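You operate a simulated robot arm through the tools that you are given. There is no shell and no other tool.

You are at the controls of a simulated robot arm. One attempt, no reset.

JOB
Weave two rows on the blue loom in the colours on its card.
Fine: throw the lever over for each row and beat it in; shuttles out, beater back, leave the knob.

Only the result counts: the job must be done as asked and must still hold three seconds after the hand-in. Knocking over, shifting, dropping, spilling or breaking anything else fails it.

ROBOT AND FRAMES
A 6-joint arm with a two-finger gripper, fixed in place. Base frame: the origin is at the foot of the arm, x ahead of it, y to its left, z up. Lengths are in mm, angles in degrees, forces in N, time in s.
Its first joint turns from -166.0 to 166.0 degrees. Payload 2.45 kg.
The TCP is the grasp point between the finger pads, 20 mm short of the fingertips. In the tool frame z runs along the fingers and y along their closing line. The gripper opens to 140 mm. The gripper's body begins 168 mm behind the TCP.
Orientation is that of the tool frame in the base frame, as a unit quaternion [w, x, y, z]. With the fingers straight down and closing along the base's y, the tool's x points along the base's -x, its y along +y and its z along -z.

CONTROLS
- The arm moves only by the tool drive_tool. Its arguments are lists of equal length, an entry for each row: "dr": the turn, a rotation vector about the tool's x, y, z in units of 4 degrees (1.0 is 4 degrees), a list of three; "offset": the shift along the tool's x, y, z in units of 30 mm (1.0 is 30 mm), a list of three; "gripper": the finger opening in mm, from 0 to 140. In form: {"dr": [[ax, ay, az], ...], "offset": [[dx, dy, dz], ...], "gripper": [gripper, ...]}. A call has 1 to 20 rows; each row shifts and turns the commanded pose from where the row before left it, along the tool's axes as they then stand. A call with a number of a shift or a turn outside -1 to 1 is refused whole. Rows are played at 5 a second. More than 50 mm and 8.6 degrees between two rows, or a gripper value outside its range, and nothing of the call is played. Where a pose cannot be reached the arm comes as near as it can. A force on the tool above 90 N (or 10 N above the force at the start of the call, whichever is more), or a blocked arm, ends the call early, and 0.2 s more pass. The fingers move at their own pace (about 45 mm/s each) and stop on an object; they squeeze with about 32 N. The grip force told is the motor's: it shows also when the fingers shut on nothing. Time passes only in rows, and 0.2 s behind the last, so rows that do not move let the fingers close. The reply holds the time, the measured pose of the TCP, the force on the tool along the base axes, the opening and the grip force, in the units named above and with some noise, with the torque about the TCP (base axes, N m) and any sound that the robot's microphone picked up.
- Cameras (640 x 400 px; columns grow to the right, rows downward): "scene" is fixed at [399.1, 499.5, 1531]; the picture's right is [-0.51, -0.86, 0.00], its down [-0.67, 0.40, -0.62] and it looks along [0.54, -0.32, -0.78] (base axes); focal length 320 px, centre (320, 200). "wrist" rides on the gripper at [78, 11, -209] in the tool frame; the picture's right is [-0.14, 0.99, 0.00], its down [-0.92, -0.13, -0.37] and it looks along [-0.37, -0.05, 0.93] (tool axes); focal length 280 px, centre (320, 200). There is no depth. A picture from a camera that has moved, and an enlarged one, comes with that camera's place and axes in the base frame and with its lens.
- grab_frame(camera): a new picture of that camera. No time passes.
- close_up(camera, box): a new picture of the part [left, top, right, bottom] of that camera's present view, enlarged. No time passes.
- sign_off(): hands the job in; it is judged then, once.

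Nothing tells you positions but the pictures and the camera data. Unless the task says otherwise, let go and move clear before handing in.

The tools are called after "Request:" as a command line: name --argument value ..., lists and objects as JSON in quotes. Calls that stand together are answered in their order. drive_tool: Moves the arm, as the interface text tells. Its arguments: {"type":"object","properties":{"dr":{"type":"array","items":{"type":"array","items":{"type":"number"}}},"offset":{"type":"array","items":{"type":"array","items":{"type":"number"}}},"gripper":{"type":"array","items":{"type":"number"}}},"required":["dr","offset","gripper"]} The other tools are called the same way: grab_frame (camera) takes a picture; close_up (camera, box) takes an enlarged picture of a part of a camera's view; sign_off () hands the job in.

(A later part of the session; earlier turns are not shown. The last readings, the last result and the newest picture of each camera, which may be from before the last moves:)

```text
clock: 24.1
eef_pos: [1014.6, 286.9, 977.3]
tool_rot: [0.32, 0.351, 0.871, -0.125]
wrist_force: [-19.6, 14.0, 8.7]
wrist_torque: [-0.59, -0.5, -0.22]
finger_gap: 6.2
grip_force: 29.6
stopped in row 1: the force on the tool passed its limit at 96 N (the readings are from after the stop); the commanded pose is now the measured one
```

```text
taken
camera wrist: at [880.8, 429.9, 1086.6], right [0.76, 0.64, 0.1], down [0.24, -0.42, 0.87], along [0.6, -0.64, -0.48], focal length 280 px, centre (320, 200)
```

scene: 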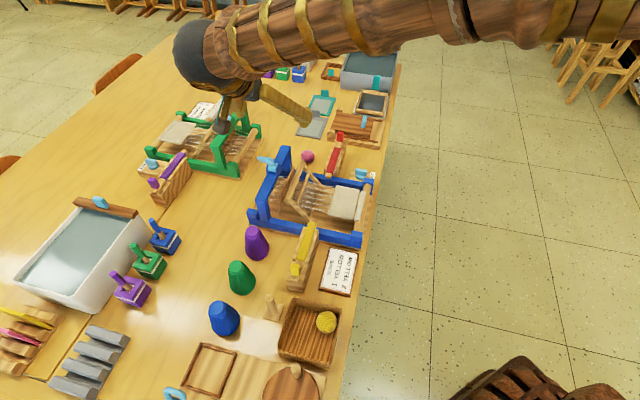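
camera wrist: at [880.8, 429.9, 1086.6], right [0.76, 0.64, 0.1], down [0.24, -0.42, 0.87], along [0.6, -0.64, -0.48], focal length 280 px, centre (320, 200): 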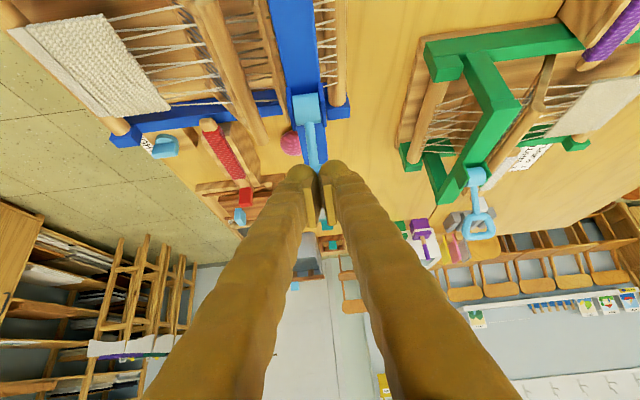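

The force rose sharply, so the lever is firmly at its stop on the red side. I'll retract at once and check the loom hasn't shifted.

Request:
drive_tool --dr '[[0, 0, 0], [0, 0, 0], [0, 0, 0], [0, 0, 0], [0, 0, 0]]' --offset '[[0, 0, -0.5], [0, 0, -1], [0, 0, -1], [0, 0, -1], [0, 0, 0]]' --gripper '[0, 0, 0, 0, 0]'

Request:
close_up --camera "scene" --box '[225, 130, 385, 230]'

Request:
grab_frame --camera "wrist"

```text
clock: 25.3
eef_pos: [965.1, 332.1, 1053.7]
tool_rot: [0.318, 0.352, 0.871, -0.128]
wrist_force: [0.1, 0.1, -0.1]
wrist_torque: [-0.02, -0.01, 0.02]
finger_gap: 0.1
grip_force: 28.8
```

```text
4.00 times, centred on (305, 180) of scene
camera zoom: at [399.1, 499.5, 1531.0], right [-0.51, -0.86, 0.0], down [-0.67, 0.4, -0.62], along [0.54, -0.32, -0.78], focal length 1278 px, centre (380, 280)
```

zoom: 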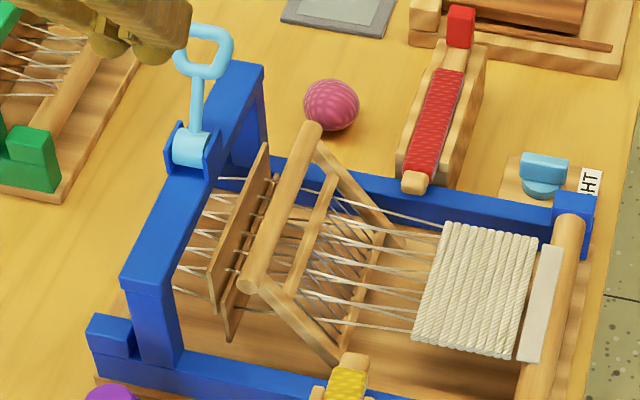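

```text
taken
camera wrist: at [833.7, 474.9, 1164.1], right [0.76, 0.64, 0.09], down [0.25, -0.42, 0.87], along [0.6, -0.65, -0.48], focal length 280 px, centre (320, 200)
```

wrist: 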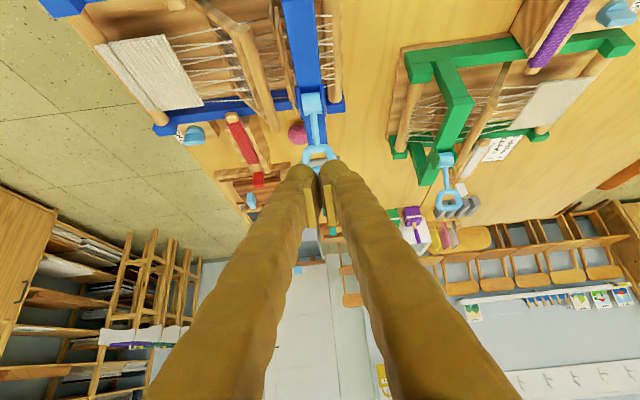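

The loom looks unmoved and the lever rests at its red-side stop. Next is the yellow shuttle: I'll move above its knob and return the tool to vertical.

Request:
drive_tool --dr '[[0, 0, 0], [0, 0, 0], [0, 0, 0], [0, 0, 0], [0, 0, 0], [0, 0, 0], [0, 0, 0], [0, 0, 0], [0, 1, 0], [0, 1, 0], [0, 1, 0], [0, 1, 0], [0, 1, 0], [0, 1, 0], [0, 1, 0], [0, 1, 0], [0, 1, 0], [0, 1, 0]]' --offset '[[0.836, -0.558, -0.301], [0.836, -0.558, -0.301], [0.836, -0.558, -0.301], [0.836, -0.558, -0.301], [0.836, -0.558, -0.301], [0.836, -0.558, -0.301], [0.836, -0.558, -0.301], [0.836, -0.558, -0.301], [0, 0, 0], [0, 0, 0], [0, 0, 0], [0, 0, 0], [0, 0, 0], [0, 0, 0], [0, 0, 0], [0, 0, 0], [0, 0, 0], [0, 0, 0]]' --gripper '[0, 0, 0, 0, 0, 0, 0, 0, 60, 60, 60, 60, 60, 60, 60, 60, 60, 60]'

Request:
grab_frame --camera "wrist"

Request:
close_up --camera "scene" --box '[230, 180, 390, 280]'

```text
clock: 29.1
eef_pos: [729.8, 373.9, 978.8]
tool_rot: [0.0, 0.374, 0.927, 0.001]
wrist_force: [0.6, 0.6, -0.8]
wrist_torque: [0.03, -0.03, -0.02]
finger_gap: 60.3
grip_force: 0.1
```

```text
taken
camera wrist: at [680.2, 435.3, 1188.4], right [0.79, 0.62, 0.0], down [0.57, -0.73, 0.37], along [0.23, -0.29, -0.93], focal length 280 px, centre (320, 200)
```

wrist: 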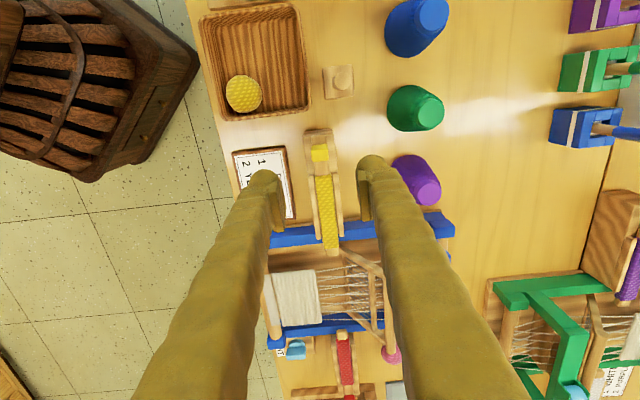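

```text
4.00 times, centred on (310, 230) of scene
camera zoom: at [399.1, 499.5, 1531.0], right [-0.51, -0.86, 0.0], down [-0.67, 0.4, -0.62], along [0.54, -0.32, -0.78], focal length 1278 px, centre (360, 80)
```

zoom: 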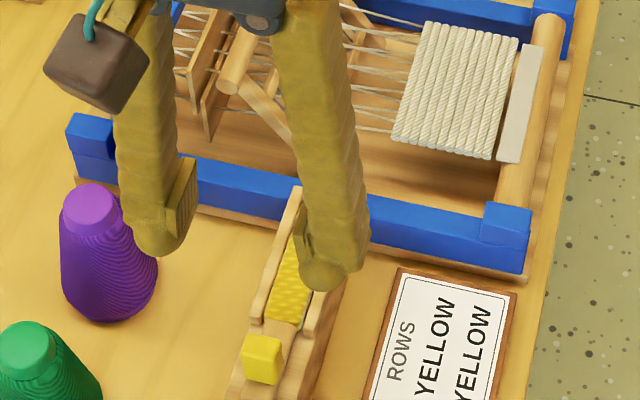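

The yellow knob is nearly right below the grasp point. I'll zoom to fine-tune.

Request:
close_up --camera "wrist" --box '[280, 120, 360, 180]'

Request:
close_up --camera "wrist" --box '[260, 200, 400, 300]'

```text
6.67 times, centred on (320, 150) of wrist
camera zoom: at [680.2, 435.3, 1188.4], right [0.79, 0.62, 0.0], down [0.57, -0.73, 0.37], along [0.23, -0.29, -0.93], focal length 1869 px, centre (320, 533)
```

zoom: 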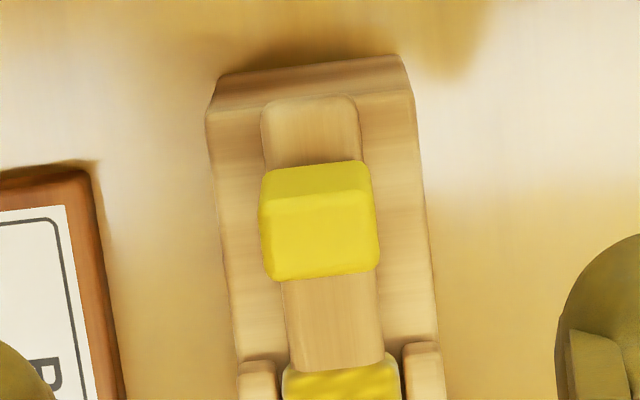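

```text
4.00 times, centred on (330, 250) of wrist
camera zoom: at [680.2, 435.3, 1188.4], right [0.79, 0.62, 0.0], down [0.57, -0.73, 0.37], along [0.23, -0.29, -0.93], focal length 1122 px, centre (280, 0)
```

zoom: 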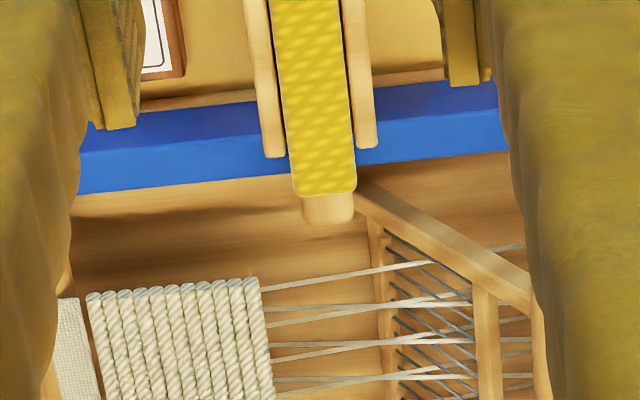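

The knob is centred under the tool: about 22 mm wide, top near z=843, standing above the trough walls. I'll descend to grip its upper part.

Request:
drive_tool --dr '[[0, 0, 0], [0, 0, 0], [0, 0, 0], [0, 0, 0], [0, 0, 0], [0, 0, 0]]' --offset '[[-0.03, 0, 0.9], [0, 0, 0.9], [0, 0, 0.9], [0, 0, 0.9], [0, 0, 0.6], [0, 0, 0]]' --gripper '[60, 60, 60, 60, 60, 60]'

Request:
grab_frame --camera "wrist"

Request:
close_up --camera "scene" --box '[250, 200, 350, 300]'

```text
clock: 30.5
eef_pos: [731.7, 372.4, 851.5]
tool_rot: [0.001, 0.374, 0.928, 0.0]
wrist_force: [-0.6, -0.4, 0.6]
wrist_torque: [-0.01, -0.01, -0.02]
finger_gap: 60.2
grip_force: 0.1
```

```text
taken
camera wrist: at [683.2, 434.4, 1059.6], right [0.79, 0.62, 0.0], down [0.57, -0.73, 0.37], along [0.23, -0.29, -0.93], focal length 280 px, centre (320, 200)
```

wrist: 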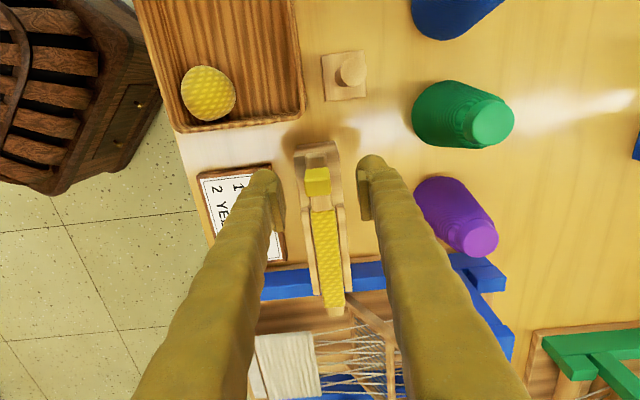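

```text
4.00 times, centred on (300, 250) of scene
camera zoom: at [399.1, 499.5, 1531.0], right [-0.51, -0.86, 0.0], down [-0.67, 0.4, -0.62], along [0.54, -0.32, -0.78], focal length 1278 px, centre (400, 0)
```

zoom: 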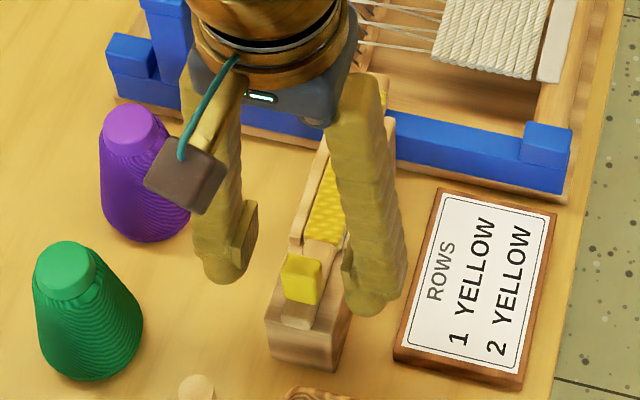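

Nearly at grip height. A quick zoom to correct the last millimetres.

Request:
close_up --camera "wrist" --box '[260, 140, 380, 230]'

```text
4.44 times, centred on (320, 185) of wrist
camera zoom: at [683.2, 434.4, 1059.6], right [0.79, 0.62, 0.0], down [0.57, -0.73, 0.37], along [0.23, -0.29, -0.93], focal length 1246 px, centre (320, 267)
```

zoom: 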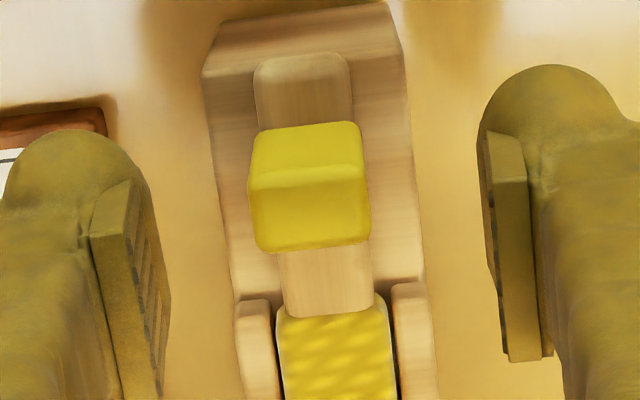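

The knob is about 2 mm toward −P and −W from centre. I'll correct, descend to z≈838 and close on it.

Request:
drive_tool --dr '[[0, 0, 0], [0, 0, 0], [0, 0, 0], [0, 0, 0], [0, 0, 0]]' --offset '[[0.06, -0.06, 0.2], [0, 0, 0.25], [0, 0, 0], [0, 0, 0], [0, 0, 0]]' --gripper '[60, 60, 10, 10, 10]'

Request:
close_up --camera "wrist" --box '[260, 140, 380, 230]'

```text
clock: 31.7
eef_pos: [729.1, 374.6, 839.3]
tool_rot: [0.001, 0.374, 0.928, 0.001]
wrist_force: [14.3, 14.6, -9.9]
wrist_torque: [0.14, -0.14, -0.21]
finger_gap: 21.3
grip_force: 24.9
```

```text
4.44 times, centred on (320, 185) of wrist
camera zoom: at [679.8, 435.4, 1047.2], right [0.79, 0.62, 0.0], down [0.57, -0.73, 0.37], along [0.23, -0.29, -0.93], focal length 1246 px, centre (320, 267)
```

zoom: 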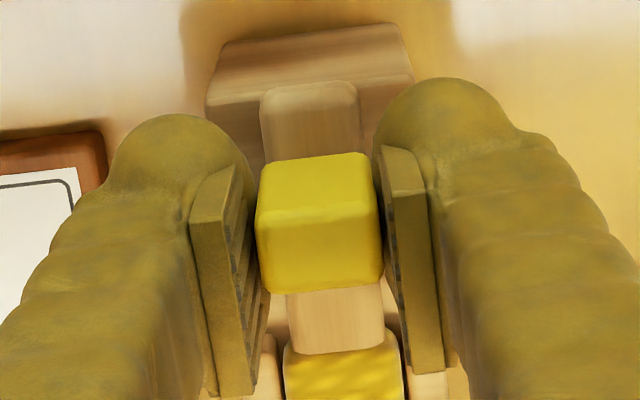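

The knob is gripped (21 mm). I'll ease the side load and start sliding the shuttle into the shed, checking forces.

Request:
drive_tool --dr '[[0, 0, 0], [0, 0, 0], [0, 0, 0], [0, 0, 0]]' --offset '[[0, 0.04, 0], [-0.3, 0, 0], [-0.4, 0, 0], [-0.4, 0, 0]]' --gripper '[10, 10, 10, 10]'

Request:
close_up --camera "scene" --box '[230, 160, 390, 280]'

```text
clock: 32.7
eef_pos: [751.1, 351.0, 838.9]
tool_rot: [-0.001, 0.373, 0.928, 0.0]
wrist_force: [1.3, 1.3, -33.5]
wrist_torque: [-0.07, -0.14, -0.44]
finger_gap: 21.0
grip_force: 44.9
```

```text
3.33 times, centred on (310, 220) of scene
camera zoom: at [399.1, 499.5, 1531.0], right [-0.51, -0.86, 0.0], down [-0.67, 0.4, -0.62], along [0.54, -0.32, -0.78], focal length 1065 px, centre (353, 133)
```

zoom: 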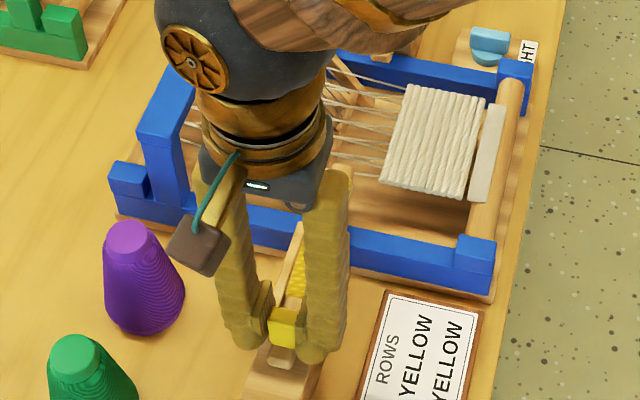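

The shuttle is sliding freely, but there's a downward pull on the tool, so I'll lower slightly as I continue inward.

Request:
drive_tool --dr '[[0, 0, 0], [0, 0, 0], [0, 0, 0], [0, 0, 0]]' --offset '[[0, 0, 0.07], [-0.3, 0, 0], [-0.3, 0, 0], [-0.4, 0, 0]]' --gripper '[10, 10, 10, 10]'

Request:
close_up --camera "scene" --box '[230, 160, 390, 280]'

```text
clock: 33.7
eef_pos: [775.4, 327.6, 837.9]
tool_rot: [0.001, 0.374, 0.927, 0.001]
wrist_force: [-16.5, -17.2, 11.4]
wrist_torque: [-0.27, 0.08, -0.4]
finger_gap: 20.8
grip_force: 45.6
```

```text
3.33 times, centred on (310, 220) of scene
camera zoom: at [399.1, 499.5, 1531.0], right [-0.51, -0.86, 0.0], down [-0.67, 0.4, -0.62], along [0.54, -0.32, -0.78], focal length 1065 px, centre (353, 133)
```

zoom: 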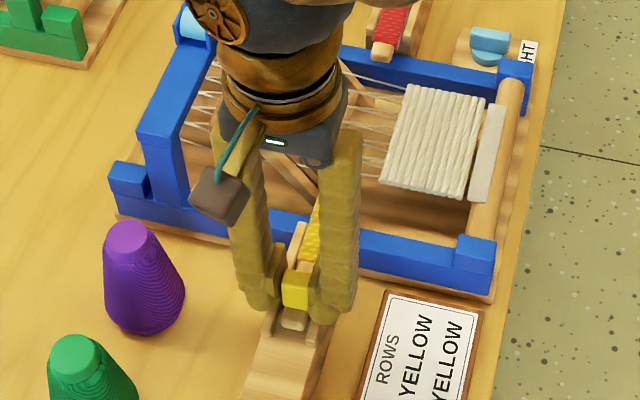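

There's a side force toward −P, telling me the shuttle's line is about 2.5° clockwise of my tool axis. I'll yaw by 2.4°, relieve the offset and go on.

Request:
drive_tool --dr '[[0, 0, 0.6], [0, 0, 0], [0, 0, 0], [0, 0, 0]]' --offset '[[0, -0.05, 0], [-0.3, 0, 0], [-0.3, 0, 0], [-0.3, 0, 0]]' --gripper '[10, 10, 10, 10]'

Request:
close_up --camera "scene" --box '[230, 160, 390, 280]'

```text
clock: 34.7
eef_pos: [795.2, 308.4, 837.8]
tool_rot: [0.002, 0.392, 0.92, 0.002]
wrist_force: [4.8, 4.2, 20.2]
wrist_torque: [0.15, 0.04, 0.4]
finger_gap: 21.4
grip_force: 44.9
```

```text
3.33 times, centred on (310, 220) of scene
camera zoom: at [399.1, 499.5, 1531.0], right [-0.51, -0.86, 0.0], down [-0.67, 0.4, -0.62], along [0.54, -0.32, -0.78], focal length 1065 px, centre (353, 133)
```

zoom: 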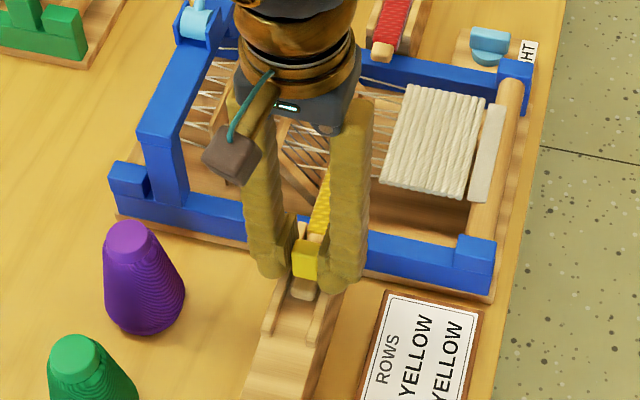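

The forces show I slightly over-rotated; the loom is at about 45° exactly. I'll yaw back 1.2°, raise 1 mm, and continue.

Request:
drive_tool --dr '[[0, 0, -0.28], [0, 0, 0], [0, 0, 0], [0, 0, 0]]' --offset '[[0, 0.015, -0.05], [-0.3, 0, 0], [-0.3, 0, 0], [-0.3, 0, 0]]' --gripper '[10, 10, 10, 10]'

Request:
grab_frame --camera "wrist"

Request:
close_up --camera "scene" --box '[230, 130, 390, 250]'

```text
clock: 35.7
eef_pos: [812.4, 290.4, 837.6]
tool_rot: [0.001, 0.384, 0.923, 0.0]
wrist_force: [10.4, 11.5, 7.1]
wrist_torque: [0.04, -0.18, 0.07]
finger_gap: 20.9
grip_force: 44.9
```

```text
taken
camera wrist: at [764.2, 353.9, 1047.2], right [0.8, 0.6, 0.0], down [0.56, -0.74, 0.37], along [0.22, -0.29, -0.93], focal length 280 px, centre (320, 200)
```

wrist: 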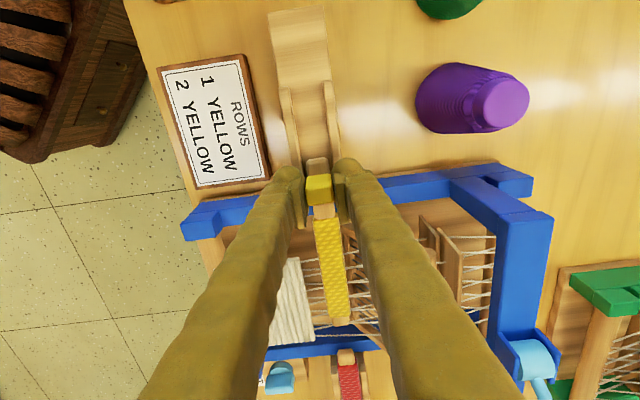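

```text
3.33 times, centred on (310, 190) of scene
camera zoom: at [399.1, 499.5, 1531.0], right [-0.51, -0.86, 0.0], down [-0.67, 0.4, -0.62], along [0.54, -0.32, -0.78], focal length 1065 px, centre (353, 233)
```

zoom: 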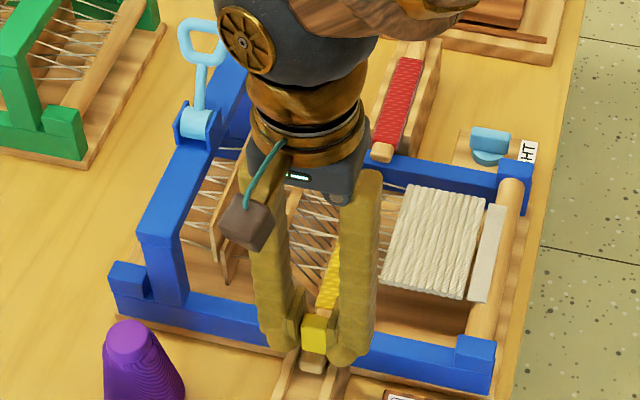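

Travel is about 118 mm and forces are small. I'll check the tip relative to the far edge of the warp and the red shuttle.

Request:
close_up --camera "wrist" --box '[270, 200, 400, 400]'

Request:
close_up --camera "scene" --box '[290, 160, 370, 230]'

```text
2.00 times, centred on (335, 300) of wrist
camera zoom: at [764.2, 353.9, 1047.2], right [0.8, 0.6, 0.0], down [0.56, -0.74, 0.37], along [0.22, -0.29, -0.93], focal length 561 px, centre (290, 0)
```

zoom: 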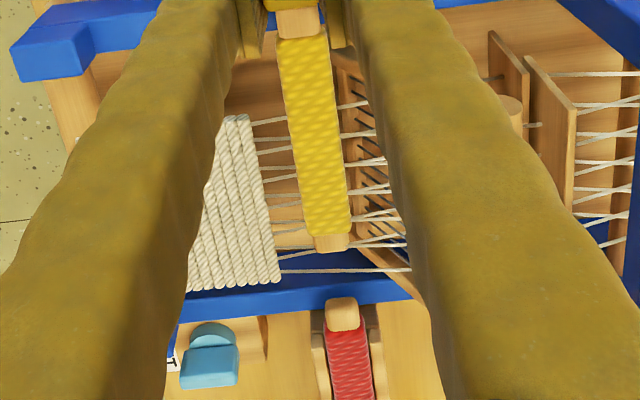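

```text
5.71 times, centred on (330, 195) of scene
camera zoom: at [399.1, 499.5, 1531.0], right [-0.51, -0.86, 0.0], down [-0.67, 0.4, -0.62], along [0.54, -0.32, -0.78], focal length 1826 px, centre (263, 229)
```

zoom: 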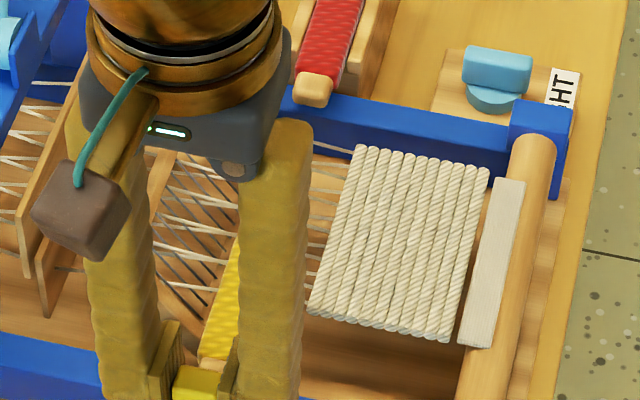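

The tip is about 14 mm short of the last warp thread and 44 mm short of the red shuttle. I'll push about 27 mm further so it clears the warp but stays clear of the red one.

Request:
drive_tool --dr '[[0, 0, 0], [0, 0, 0], [0, 0, 0], [0, 0, 0]]' --offset '[[0, 0.035, 0], [-0.3, 0, 0], [-0.3, 0, 0], [-0.3, 0, 0]]' --gripper '[10, 10, 10, 10]'

Request:
close_up --camera "wrist" --box '[270, 200, 400, 400]'

```text
clock: 36.7
eef_pos: [828.3, 274.2, 837.9]
tool_rot: [-0.001, 0.384, 0.923, 0.0]
wrist_force: [-42.5, 26.5, 1.8]
wrist_torque: [0.33, 0.44, 0.0]
finger_gap: 21.9
grip_force: 45.2
```

```text
2.00 times, centred on (335, 300) of wrist
camera zoom: at [782.3, 337.3, 1047.3], right [0.8, 0.6, 0.0], down [0.56, -0.74, 0.37], along [0.22, -0.29, -0.93], focal length 561 px, centre (290, 0)
```

zoom: 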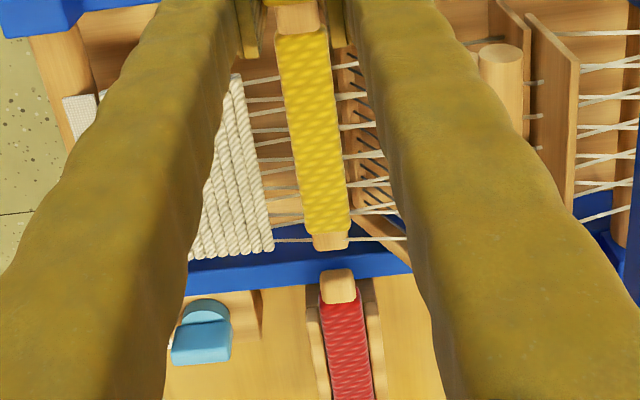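

A firm resistance at about 141 mm travel: the shuttle has reached its end stop, with the tip past the last thread. Now I'll draw it back out.

Request:
drive_tool --dr '[[0, 0, 0], [0, 0, 0], [0, 0, 0], [0, 0, 0], [0, 0, 0]]' --offset '[[0.3, 0, 0], [0.5, 0, 0], [0.5, 0, 0], [0.5, 0, 0], [0.5, 0, 0]]' --gripper '[10, 10, 10, 10, 10]'

Request:
close_up --camera "scene" --box '[230, 130, 390, 280]'

```text
clock: 37.9
eef_pos: [781.9, 319.5, 838.1]
tool_rot: [0.001, 0.384, 0.923, 0.0]
wrist_force: [-14.0, -14.0, -8.0]
wrist_torque: [-0.11, 0.14, 0.23]
finger_gap: 21.1
grip_force: 45.3
```

```text
2.67 times, centred on (310, 205) of scene
camera zoom: at [399.1, 499.5, 1531.0], right [-0.51, -0.86, 0.0], down [-0.67, 0.4, -0.62], along [0.54, -0.32, -0.78], focal length 852 px, centre (347, 187)
```

zoom: 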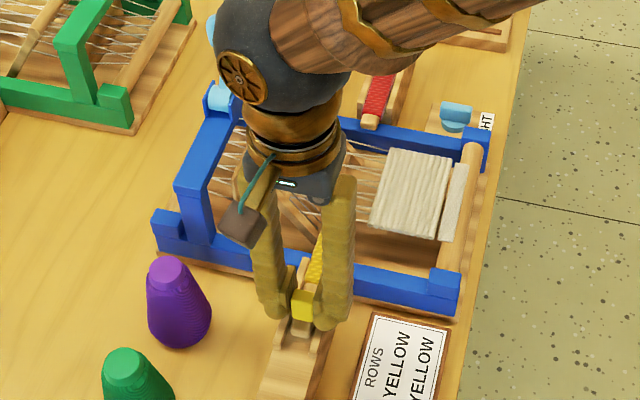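

Sliding back freely with a small side load; correcting that and continuing to home.

Request:
drive_tool --dr '[[0, 0, 0], [0, 0, 0], [0, 0, 0], [0, 0, 0], [0, 0, 0]]' --offset '[[0.5, -0.04, 0], [0.5, 0, 0], [0.5, 0, 0], [0.5, 0, 0], [0.5, 0, 0]]' --gripper '[10, 10, 10, 10, 10]'

Request:
grab_frame --camera "wrist"

```text
clock: 39.1
eef_pos: [731.1, 372.2, 837.5]
tool_rot: [0.002, 0.384, 0.923, 0.0]
wrist_force: [23.1, 0.6, -28.3]
wrist_torque: [-0.22, -0.38, 0.07]
finger_gap: 21.1
grip_force: 45.0
```

```text
taken
camera wrist: at [683.4, 434.9, 1047.1], right [0.8, 0.6, 0.0], down [0.56, -0.74, 0.37], along [0.22, -0.29, -0.93], focal length 280 px, centre (320, 200)
```

wrist: 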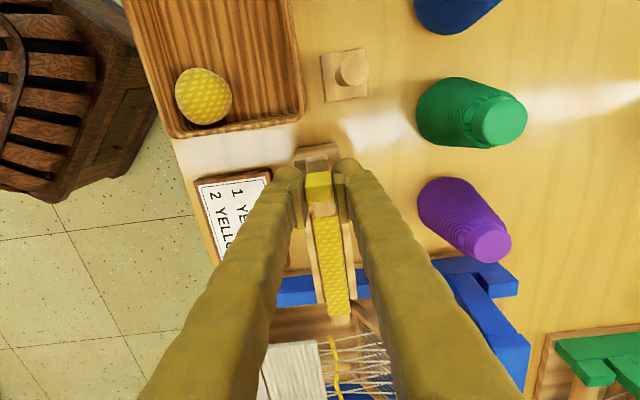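

A yellow weft is now lying in the shed and the shuttle is back at its home. I'll release the knob and rise, then inspect.

Request:
drive_tool --dr '[[0, 0, 0], [0, 0, 0], [0, 0, 0], [0, 0, 0], [0, 0, 0], [0, 0, 0], [0, 0, 0], [0, 0, 0]]' --offset '[[0, 0, 0], [0, 0, 0], [0, 0, 0], [0, 0, -0.8], [0, 0, -0.9], [0, 0, -0.9], [0, 0, -0.9], [0, 0, -0.9]]' --gripper '[60, 60, 60, 60, 60, 60, 60, 60]'

Request:
grab_frame --camera "wrist"

Request:
close_up --camera "scene" --box '[230, 130, 390, 280]'

```text
clock: 40.9
eef_pos: [728.7, 372.7, 967.6]
tool_rot: [0.002, 0.384, 0.923, 0.0]
wrist_force: [-0.5, 0.5, 0.3]
wrist_torque: [-0.04, -0.02, 0.01]
finger_gap: 60.3
grip_force: 0.0
```

```text
taken
camera wrist: at [681.1, 436.6, 1176.8], right [0.8, 0.6, 0.0], down [0.56, -0.74, 0.37], along [0.22, -0.29, -0.93], focal length 280 px, centre (320, 200)
```

wrist: 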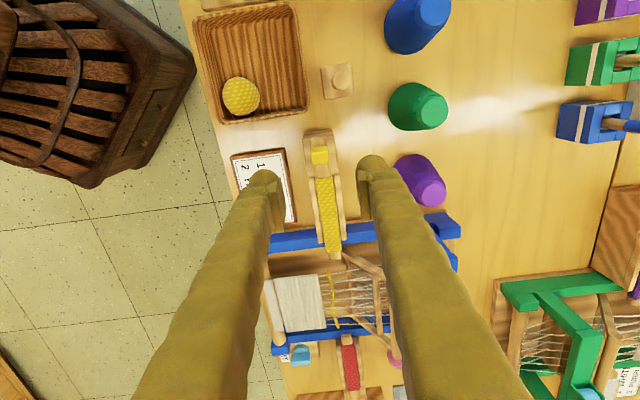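

```text
2.67 times, centred on (310, 205) of scene
camera zoom: at [399.1, 499.5, 1531.0], right [-0.51, -0.86, 0.0], down [-0.67, 0.4, -0.62], along [0.54, -0.32, -0.78], focal length 852 px, centre (347, 187)
```

zoom: 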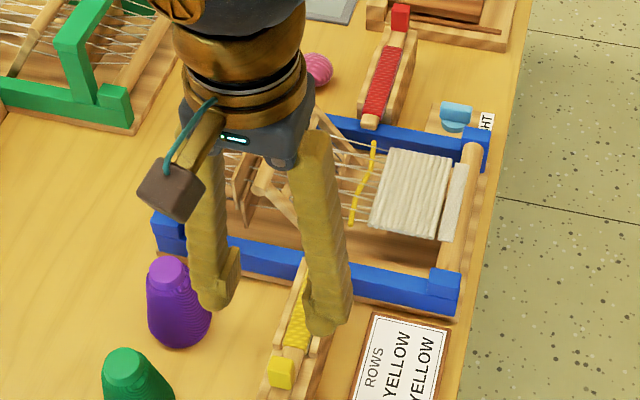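

The first yellow pick lies across the full shed, and the shuttle is out. Next is the beater: I'll move above its handle to check the gap behind it.

Request:
drive_tool --dr '[[0, 0, 0], [0, 0, 0], [0, 0, 0], [0, 0, 0], [0, 0, 0], [0, 0, 0], [0, 0, 0], [0, 0, 0], [0, 0, 0]]' --offset '[[-0.877, 0.332, -0.0725], [-0.877, 0.332, -0.0725], [-0.877, 0.332, -0.0725], [-0.877, 0.332, -0.0725], [-0.877, 0.332, -0.0725], [-0.877, 0.332, -0.0725], [-0.877, 0.332, -0.0725], [-0.877, 0.332, -0.0725], [0, 0, 0]]' --gripper '[60, 60, 60, 60, 60, 60, 60, 60, 60]'

Request:
grab_frame --camera "wrist"

Request:
close_up --camera "wrist" --box '[250, 80, 400, 220]'

```text
clock: 42.9
eef_pos: [932.5, 280.9, 988.6]
tool_rot: [0.0, 0.384, 0.923, 0.001]
wrist_force: [-0.2, -0.5, 0.3]
wrist_torque: [-0.01, 0.01, 0.05]
finger_gap: 60.0
grip_force: 0.0
```

```text
taken
camera wrist: at [885.1, 343.5, 1196.5], right [0.8, 0.6, 0.0], down [0.56, -0.74, 0.37], along [0.22, -0.29, -0.93], focal length 280 px, centre (320, 200)
```

wrist: 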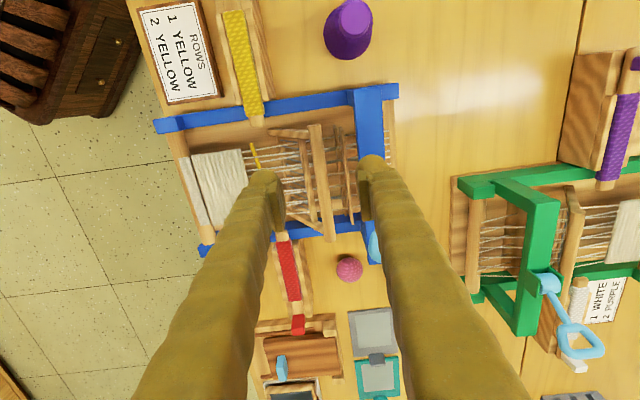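

```text
2.86 times, centred on (325, 150) of wrist
camera zoom: at [885.1, 343.5, 1196.5], right [0.8, 0.6, 0.0], down [0.56, -0.74, 0.37], along [0.22, -0.29, -0.93], focal length 801 px, centre (306, 343)
```

zoom: 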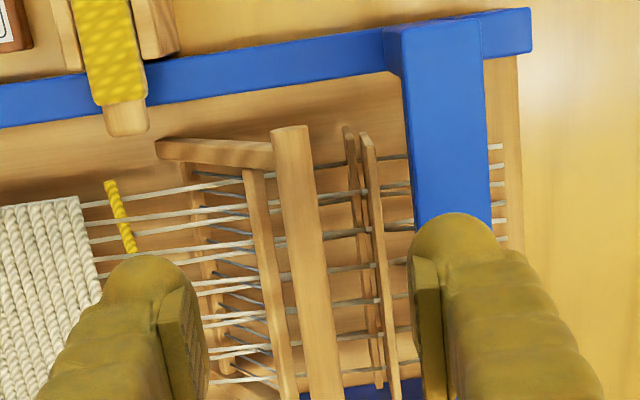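

I have a clear view from above: the heddle boards sit only about 15 mm behind the handle here, too tight for a finger. The handle sticks out past the boards on the red side, so I'll grip there with the tool tilted 30°, moving in high first.

Request:
drive_tool --dr '[[0, -0.9375, 0], [0, -0.9375, 0], [0, -0.9375, 0], [0, -0.9375, 0], [0, -0.9375, 0], [0, -0.9375, 0], [0, -0.9375, 0], [0, -0.9375, 0], [0, 0, 0], [0, 0, 0], [0, 0, 0], [0, 0, 0], [0, 0, 0], [0, 0, 0]]' --offset '[[0, 0, 0], [0, 0, 0], [0, 0, 0], [0, 0, 0], [0, 0, 0], [0, 0, 0], [0, 0, 0], [0, 0, 0], [-0.693, -0.04, 0.461], [-0.693, -0.04, 0.461], [-0.693, -0.04, 0.461], [-0.693, -0.04, 0.461], [-0.693, -0.04, 0.461], [0, 0, 0]]' --gripper '[60, 50, 40, 28, 28, 28, 28, 28, 28, 28, 28, 28, 28, 28]'

Request:
grab_frame --camera "wrist"

Request:
close_up --camera "scene" --box '[210, 100, 370, 220]'

```text
clock: 45.9
eef_pos: [1017.6, 188.2, 982.2]
tool_rot: [0.24, 0.372, 0.891, -0.099]
wrist_force: [0.3, 0.4, -0.5]
wrist_torque: [0.01, 0.04, -0.03]
finger_gap: 28.2
grip_force: 0.1
```

```text
taken
camera wrist: at [904.4, 317.2, 1123.4], right [0.79, 0.61, 0.07], down [0.34, -0.53, 0.78], along [0.52, -0.59, -0.62], focal length 280 px, centre (320, 200)
```

wrist: 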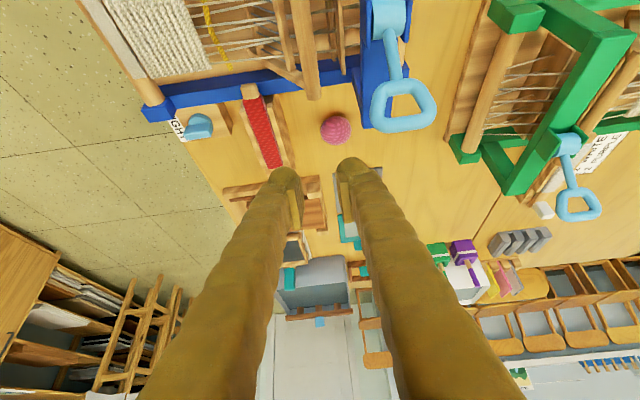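

```text
3.33 times, centred on (290, 160) of scene
camera zoom: at [399.1, 499.5, 1531.0], right [-0.51, -0.86, 0.0], down [-0.67, 0.4, -0.62], along [0.54, -0.32, -0.78], focal length 1065 px, centre (420, 333)
```

zoom: 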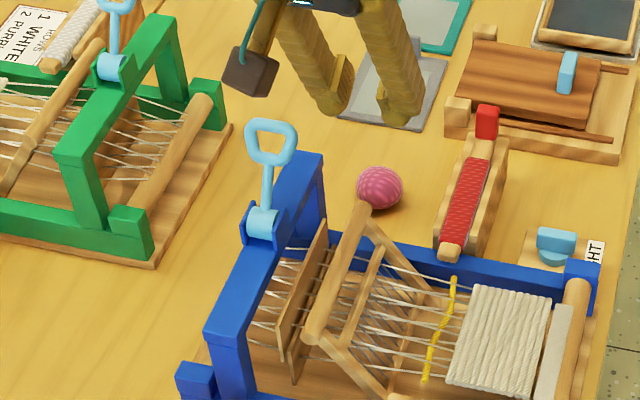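

The lever is clear of the fingers and I'm above the handle's red-side end. I'll zoom in to place it exactly.

Request:
close_up --camera "wrist" --box '[250, 30, 390, 130]'

Request:
close_up --camera "wrist" --box '[170, 0, 310, 110]'

```text
4.00 times, centred on (320, 80) of wrist
camera zoom: at [904.4, 317.2, 1123.4], right [0.79, 0.61, 0.07], down [0.34, -0.53, 0.78], along [0.52, -0.59, -0.62], focal length 1122 px, centre (320, 680)
```

zoom: 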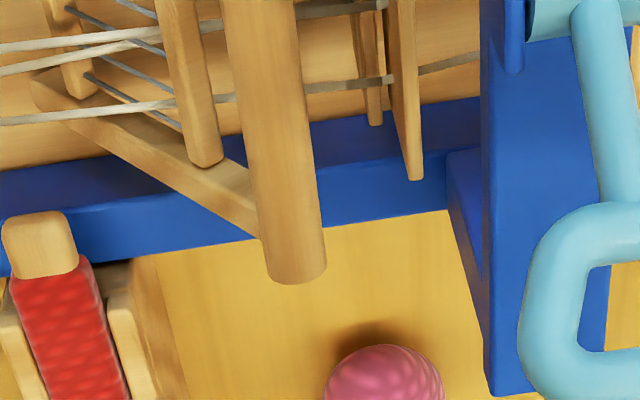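

```text
3.64 times, centred on (240, 55) of wrist
camera zoom: at [904.4, 317.2, 1123.4], right [0.79, 0.61, 0.07], down [0.34, -0.53, 0.78], along [0.52, -0.59, -0.62], focal length 1020 px, centre (611, 727)
```

zoom: 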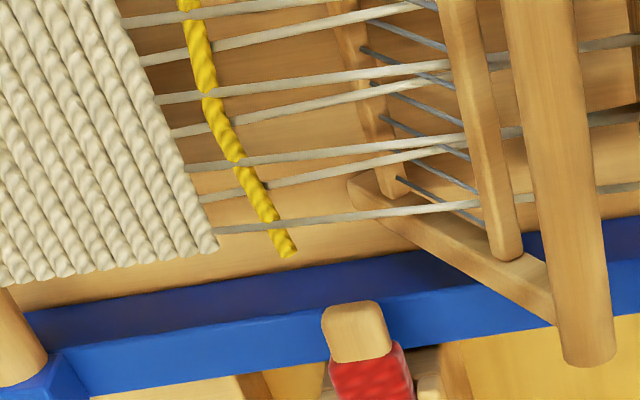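

The handle's red end is at W≈588, P≈857, z≈838, with the boards ending at W≈565. I'll lessen the tilt to 20° and descend partway, checking reach and clearance.

Request:
drive_tool --dr '[[0, 0.833, 0], [0, 0.833, 0], [0, 0.833, 0], [0, 0, 0], [0, 0, 0], [0, 0, 0], [0, 0, 0]]' --offset '[[0, 0, 0], [0, 0, 0], [0, 0, 0], [0.266, 0, 0.826], [0.266, 0, 0.826], [0.266, 0, 0.826], [0, 0, 0]]' --gripper '[28, 28, 28, 28, 28, 28, 28]'

Request:
grab_frame --camera "wrist"

Request:
close_up --camera "scene" --box '[230, 110, 370, 210]'

```text
clock: 47.5
eef_pos: [1018.2, 185.5, 902.4]
tool_rot: [0.161, 0.379, 0.909, -0.066]
wrist_force: [0.1, -0.5, -0.7]
wrist_torque: [0.0, 0.04, -0.03]
finger_gap: 27.8
grip_force: 0.0
```

```text
taken
camera wrist: at [922.5, 296.2, 1072.6], right [0.79, 0.61, 0.05], down [0.43, -0.61, 0.66], along [0.43, -0.5, -0.75], focal length 280 px, centre (320, 200)
```

wrist: 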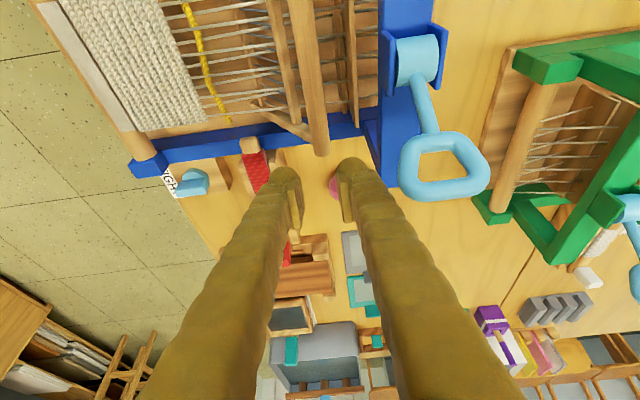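

```text
4.00 times, centred on (300, 160) of scene
camera zoom: at [399.1, 499.5, 1531.0], right [-0.51, -0.86, 0.0], down [-0.67, 0.4, -0.62], along [0.54, -0.32, -0.78], focal length 1278 px, centre (400, 360)
```

zoom: 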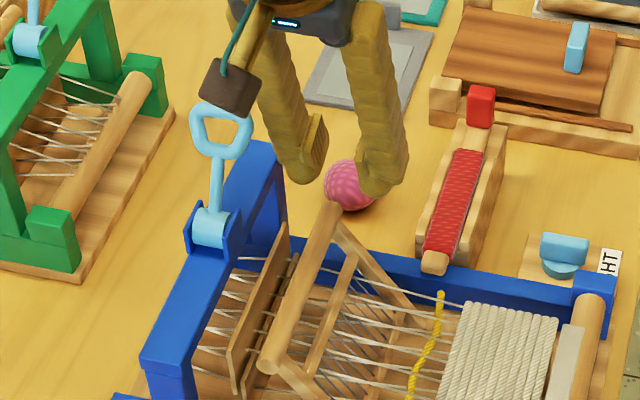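

Reach is fine at this height. I'll zoom on the handle end to centre the fingers on it.

Request:
close_up --camera "wrist" --box '[260, 90, 380, 210]'

```text
3.33 times, centred on (320, 150) of wrist
camera zoom: at [922.5, 296.2, 1072.6], right [0.79, 0.61, 0.05], down [0.43, -0.61, 0.66], along [0.43, -0.5, -0.75], focal length 935 px, centre (320, 367)
```

zoom: 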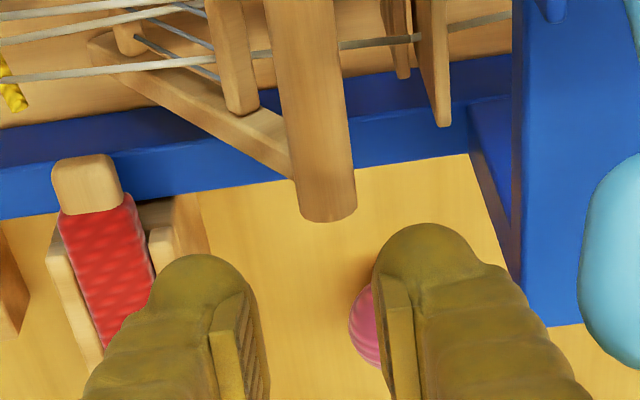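

Visually the fingers are bulky, and at 20° tilt the upper finger would pass close to the lever ring. A 10° tilt keeps it clear, so I'll rotate to that at this height and check it's reachable.

Request:
drive_tool --dr '[[0, 0.833, 0], [0, 0.833, 0], [0, 0.833, 0], [0, 0, 0]]' --offset '[[0, 0.03, 0], [0, 0.03, 0], [0, 0.03, 0], [0, 0, 0]]' --gripper '[28, 28, 28, 28]'

Request:
close_up --camera "wrist" --box '[260, 90, 420, 230]'

```text
clock: 48.5
eef_pos: [1022.5, 187.3, 903.1]
tool_rot: [0.081, 0.383, 0.92, -0.032]
wrist_force: [-0.2, -0.5, 0.0]
wrist_torque: [0.02, 0.01, 0.0]
finger_gap: 27.7
grip_force: 0.1
```

```text
2.86 times, centred on (340, 160) of wrist
camera zoom: at [948.9, 275.8, 1095.8], right [0.8, 0.6, 0.03], down [0.5, -0.69, 0.52], along [0.33, -0.4, -0.85], focal length 801 px, centre (263, 314)
```

zoom: 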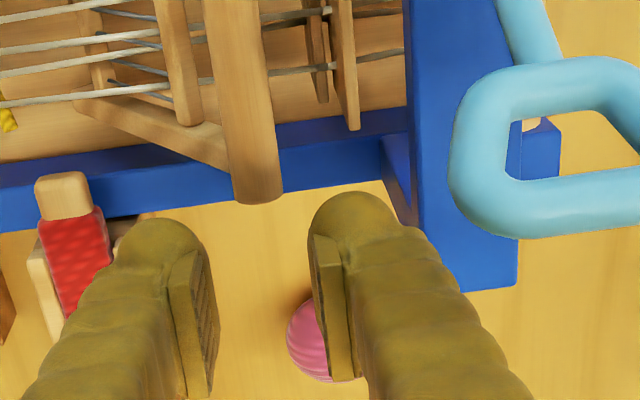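

This tilt is reachable, and the handle is centred between the fingers to within half a millimetre. Descending over the handle end.

Request:
drive_tool --dr '[[0, 0, 0], [0, 0, 0], [0, 0, 0], [0, 0, 0]]' --offset '[[0.08, 0, 0.55], [0.08, 0, 0.55], [0.08, 0, 0.55], [0, 0, 0]]' --gripper '[28, 28, 28, 28]'

Request:
close_up --camera "wrist" --box '[260, 110, 420, 250]'

Request:
close_up --camera "scene" --box '[240, 110, 380, 210]'

```text
clock: 49.5
eef_pos: [1023.2, 187.2, 852.2]
tool_rot: [0.082, 0.383, 0.92, -0.032]
wrist_force: [-0.6, -0.6, -1.2]
wrist_torque: [0.03, -0.01, -0.01]
finger_gap: 28.0
grip_force: 0.1
```

```text
2.86 times, centred on (340, 180) of wrist
camera zoom: at [950.4, 275.2, 1044.9], right [0.8, 0.6, 0.03], down [0.5, -0.69, 0.52], along [0.33, -0.4, -0.85], focal length 801 px, centre (263, 257)
```

zoom: 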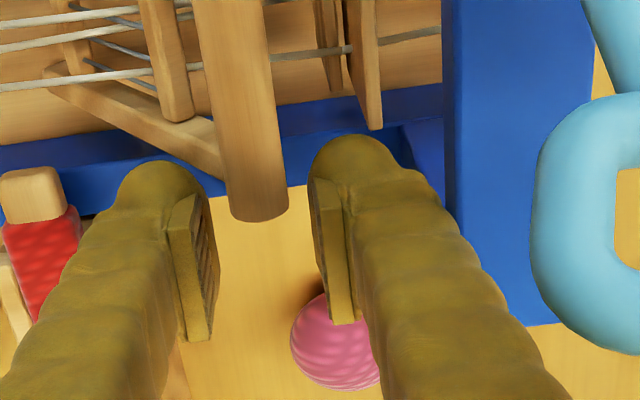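

```text
4.00 times, centred on (310, 160) of scene
camera zoom: at [399.1, 499.5, 1531.0], right [-0.51, -0.86, 0.0], down [-0.67, 0.4, -0.62], along [0.54, -0.32, -0.78], focal length 1278 px, centre (360, 360)
```

zoom: 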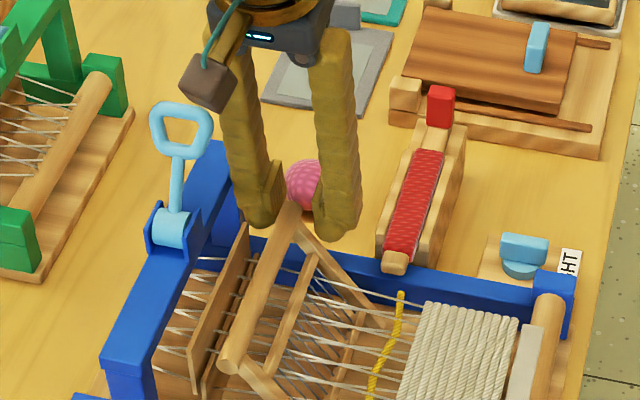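

The handle end is caged between the fingers. I'll narrow the gap slightly and begin swinging the beater toward the cloth.

Request:
drive_tool --dr '[[0, 0, 0], [0, 0, 0], [0, 0, 0], [0, 0, 0]]' --offset '[[0, 0, 0], [0, 0, 0], [0, -0.4, -0.1], [0, -0.4, -0.1]]' --gripper '[21, 21, 21, 21]'

Request:
close_up --camera "wrist" --box '[260, 110, 420, 250]'

Request:
close_up --camera "scene" --box '[240, 110, 380, 210]'

```text
clock: 50.5
eef_pos: [1004.7, 170.8, 857.7]
tool_rot: [0.081, 0.383, 0.92, -0.032]
wrist_force: [1.5, 0.4, -0.3]
wrist_torque: [-0.02, 0.02, -0.04]
finger_gap: 21.4
grip_force: 0.1
```

```text
2.86 times, centred on (340, 180) of wrist
camera zoom: at [931.9, 259.2, 1049.7], right [0.8, 0.6, 0.03], down [0.5, -0.69, 0.52], along [0.33, -0.41, -0.85], focal length 801 px, centre (263, 257)
```

zoom: 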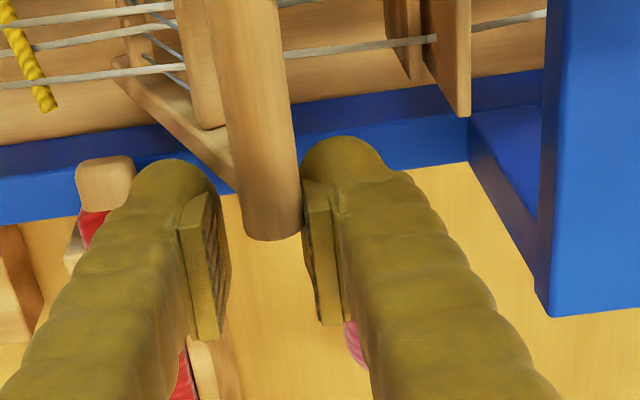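

```text
4.00 times, centred on (310, 160) of scene
camera zoom: at [399.1, 499.5, 1531.0], right [-0.51, -0.86, 0.0], down [-0.67, 0.4, -0.62], along [0.54, -0.32, -0.78], focal length 1278 px, centre (360, 360)
```

zoom: 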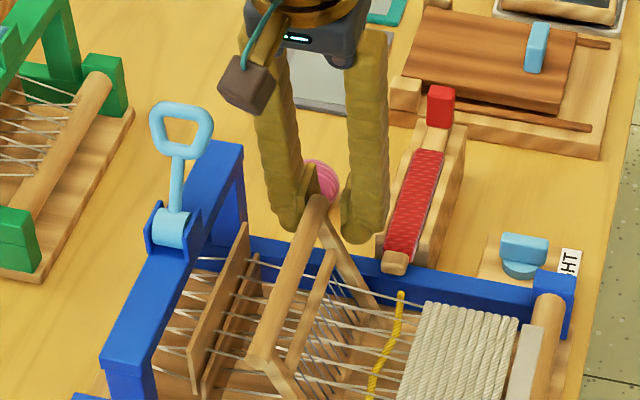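

The beater follows with almost no force. Continuing the swing up to vertical.

Request:
drive_tool --dr '[[0, 0, 0], [0, 0, 0], [0, 0, 0], [0, 0, 0]]' --offset '[[0, -0.4, -0.1], [0, -0.4, -0.1], [0, -0.4, -0.05], [0, -0.3, 0]]' --gripper '[21, 21, 21, 21]'

Request:
close_up --camera "wrist" --box '[240, 90, 420, 250]'

Request:
close_up --camera "scene" --box '[240, 110, 380, 210]'

```text
clock: 51.5
eef_pos: [971.8, 138.8, 868.0]
tool_rot: [0.082, 0.383, 0.92, -0.032]
wrist_force: [1.2, 0.1, 0.2]
wrist_torque: [-0.02, -0.01, 0.01]
finger_gap: 21.4
grip_force: 0.0
```

```text
2.50 times, centred on (330, 170) of wrist
camera zoom: at [899.2, 227.2, 1059.1], right [0.8, 0.6, 0.03], down [0.5, -0.69, 0.52], along [0.33, -0.4, -0.85], focal length 701 px, centre (295, 275)
```

zoom: 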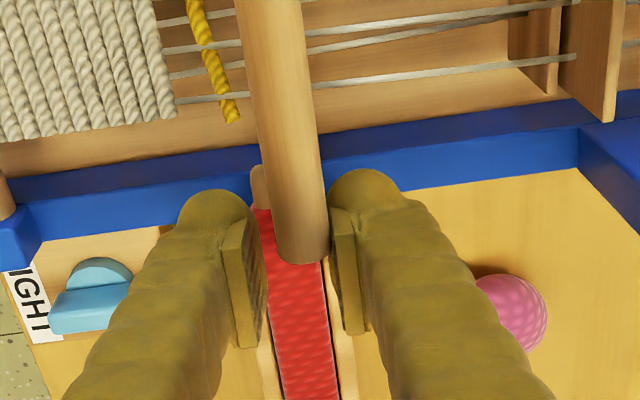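

```text
4.00 times, centred on (310, 160) of scene
camera zoom: at [399.1, 499.5, 1531.0], right [-0.51, -0.86, 0.0], down [-0.67, 0.4, -0.62], along [0.54, -0.32, -0.78], focal length 1278 px, centre (360, 360)
```

zoom: 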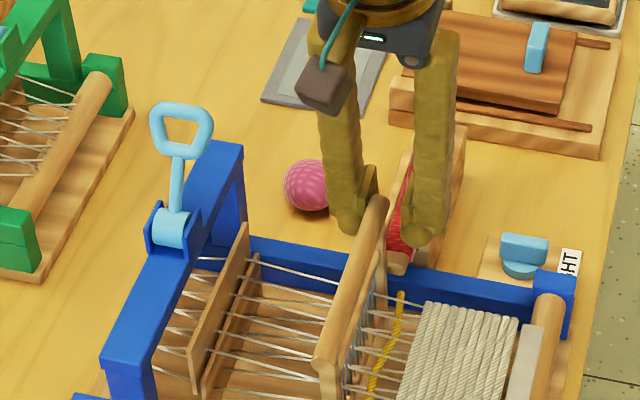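

The beater is upright with almost no load. Next I'll bring it down onto the fell, in smaller steps.

Request:
drive_tool --dr '[[0, 0, 0], [0, 0, 0], [0, 0, 0], [0, 0, 0]]' --offset '[[0, -0.4, 0], [0, -0.4, 0.1], [0, -0.3, 0.12], [0, -0.2, 0.1]]' --gripper '[21, 21, 21, 21]'

Request:
close_up --camera "wrist" --box '[240, 70, 420, 230]'

Request:
close_up --camera "scene" --box '[260, 110, 400, 210]'

```text
clock: 52.5
eef_pos: [947.9, 110.9, 855.9]
tool_rot: [0.082, 0.383, 0.92, -0.033]
wrist_force: [-0.1, 0.3, 0.2]
wrist_torque: [0.02, 0.03, 0.02]
finger_gap: 21.1
grip_force: 0.0
```

```text
2.50 times, centred on (330, 150) of wrist
camera zoom: at [874.1, 198.5, 1048.9], right [0.8, 0.6, 0.03], down [0.5, -0.69, 0.52], along [0.33, -0.4, -0.85], focal length 701 px, centre (295, 325)
```

zoom: 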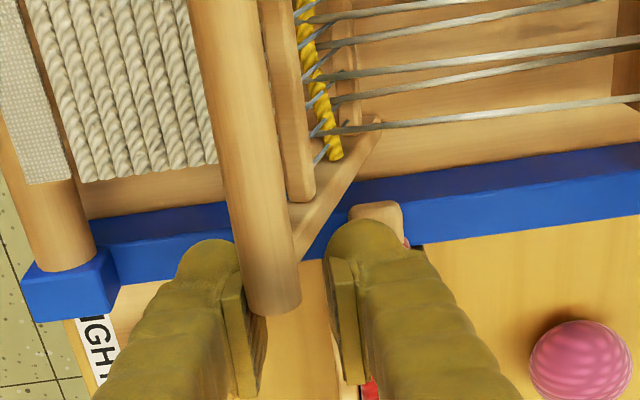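

```text
4.00 times, centred on (330, 160) of scene
camera zoom: at [399.1, 499.5, 1531.0], right [-0.51, -0.86, 0.0], down [-0.67, 0.4, -0.62], along [0.54, -0.32, -0.78], focal length 1278 px, centre (280, 360)
```

zoom: 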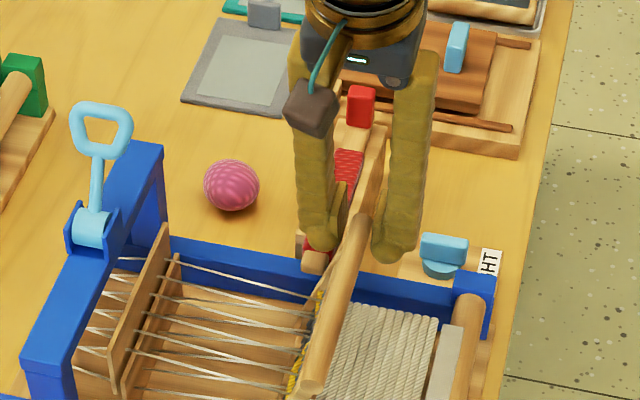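

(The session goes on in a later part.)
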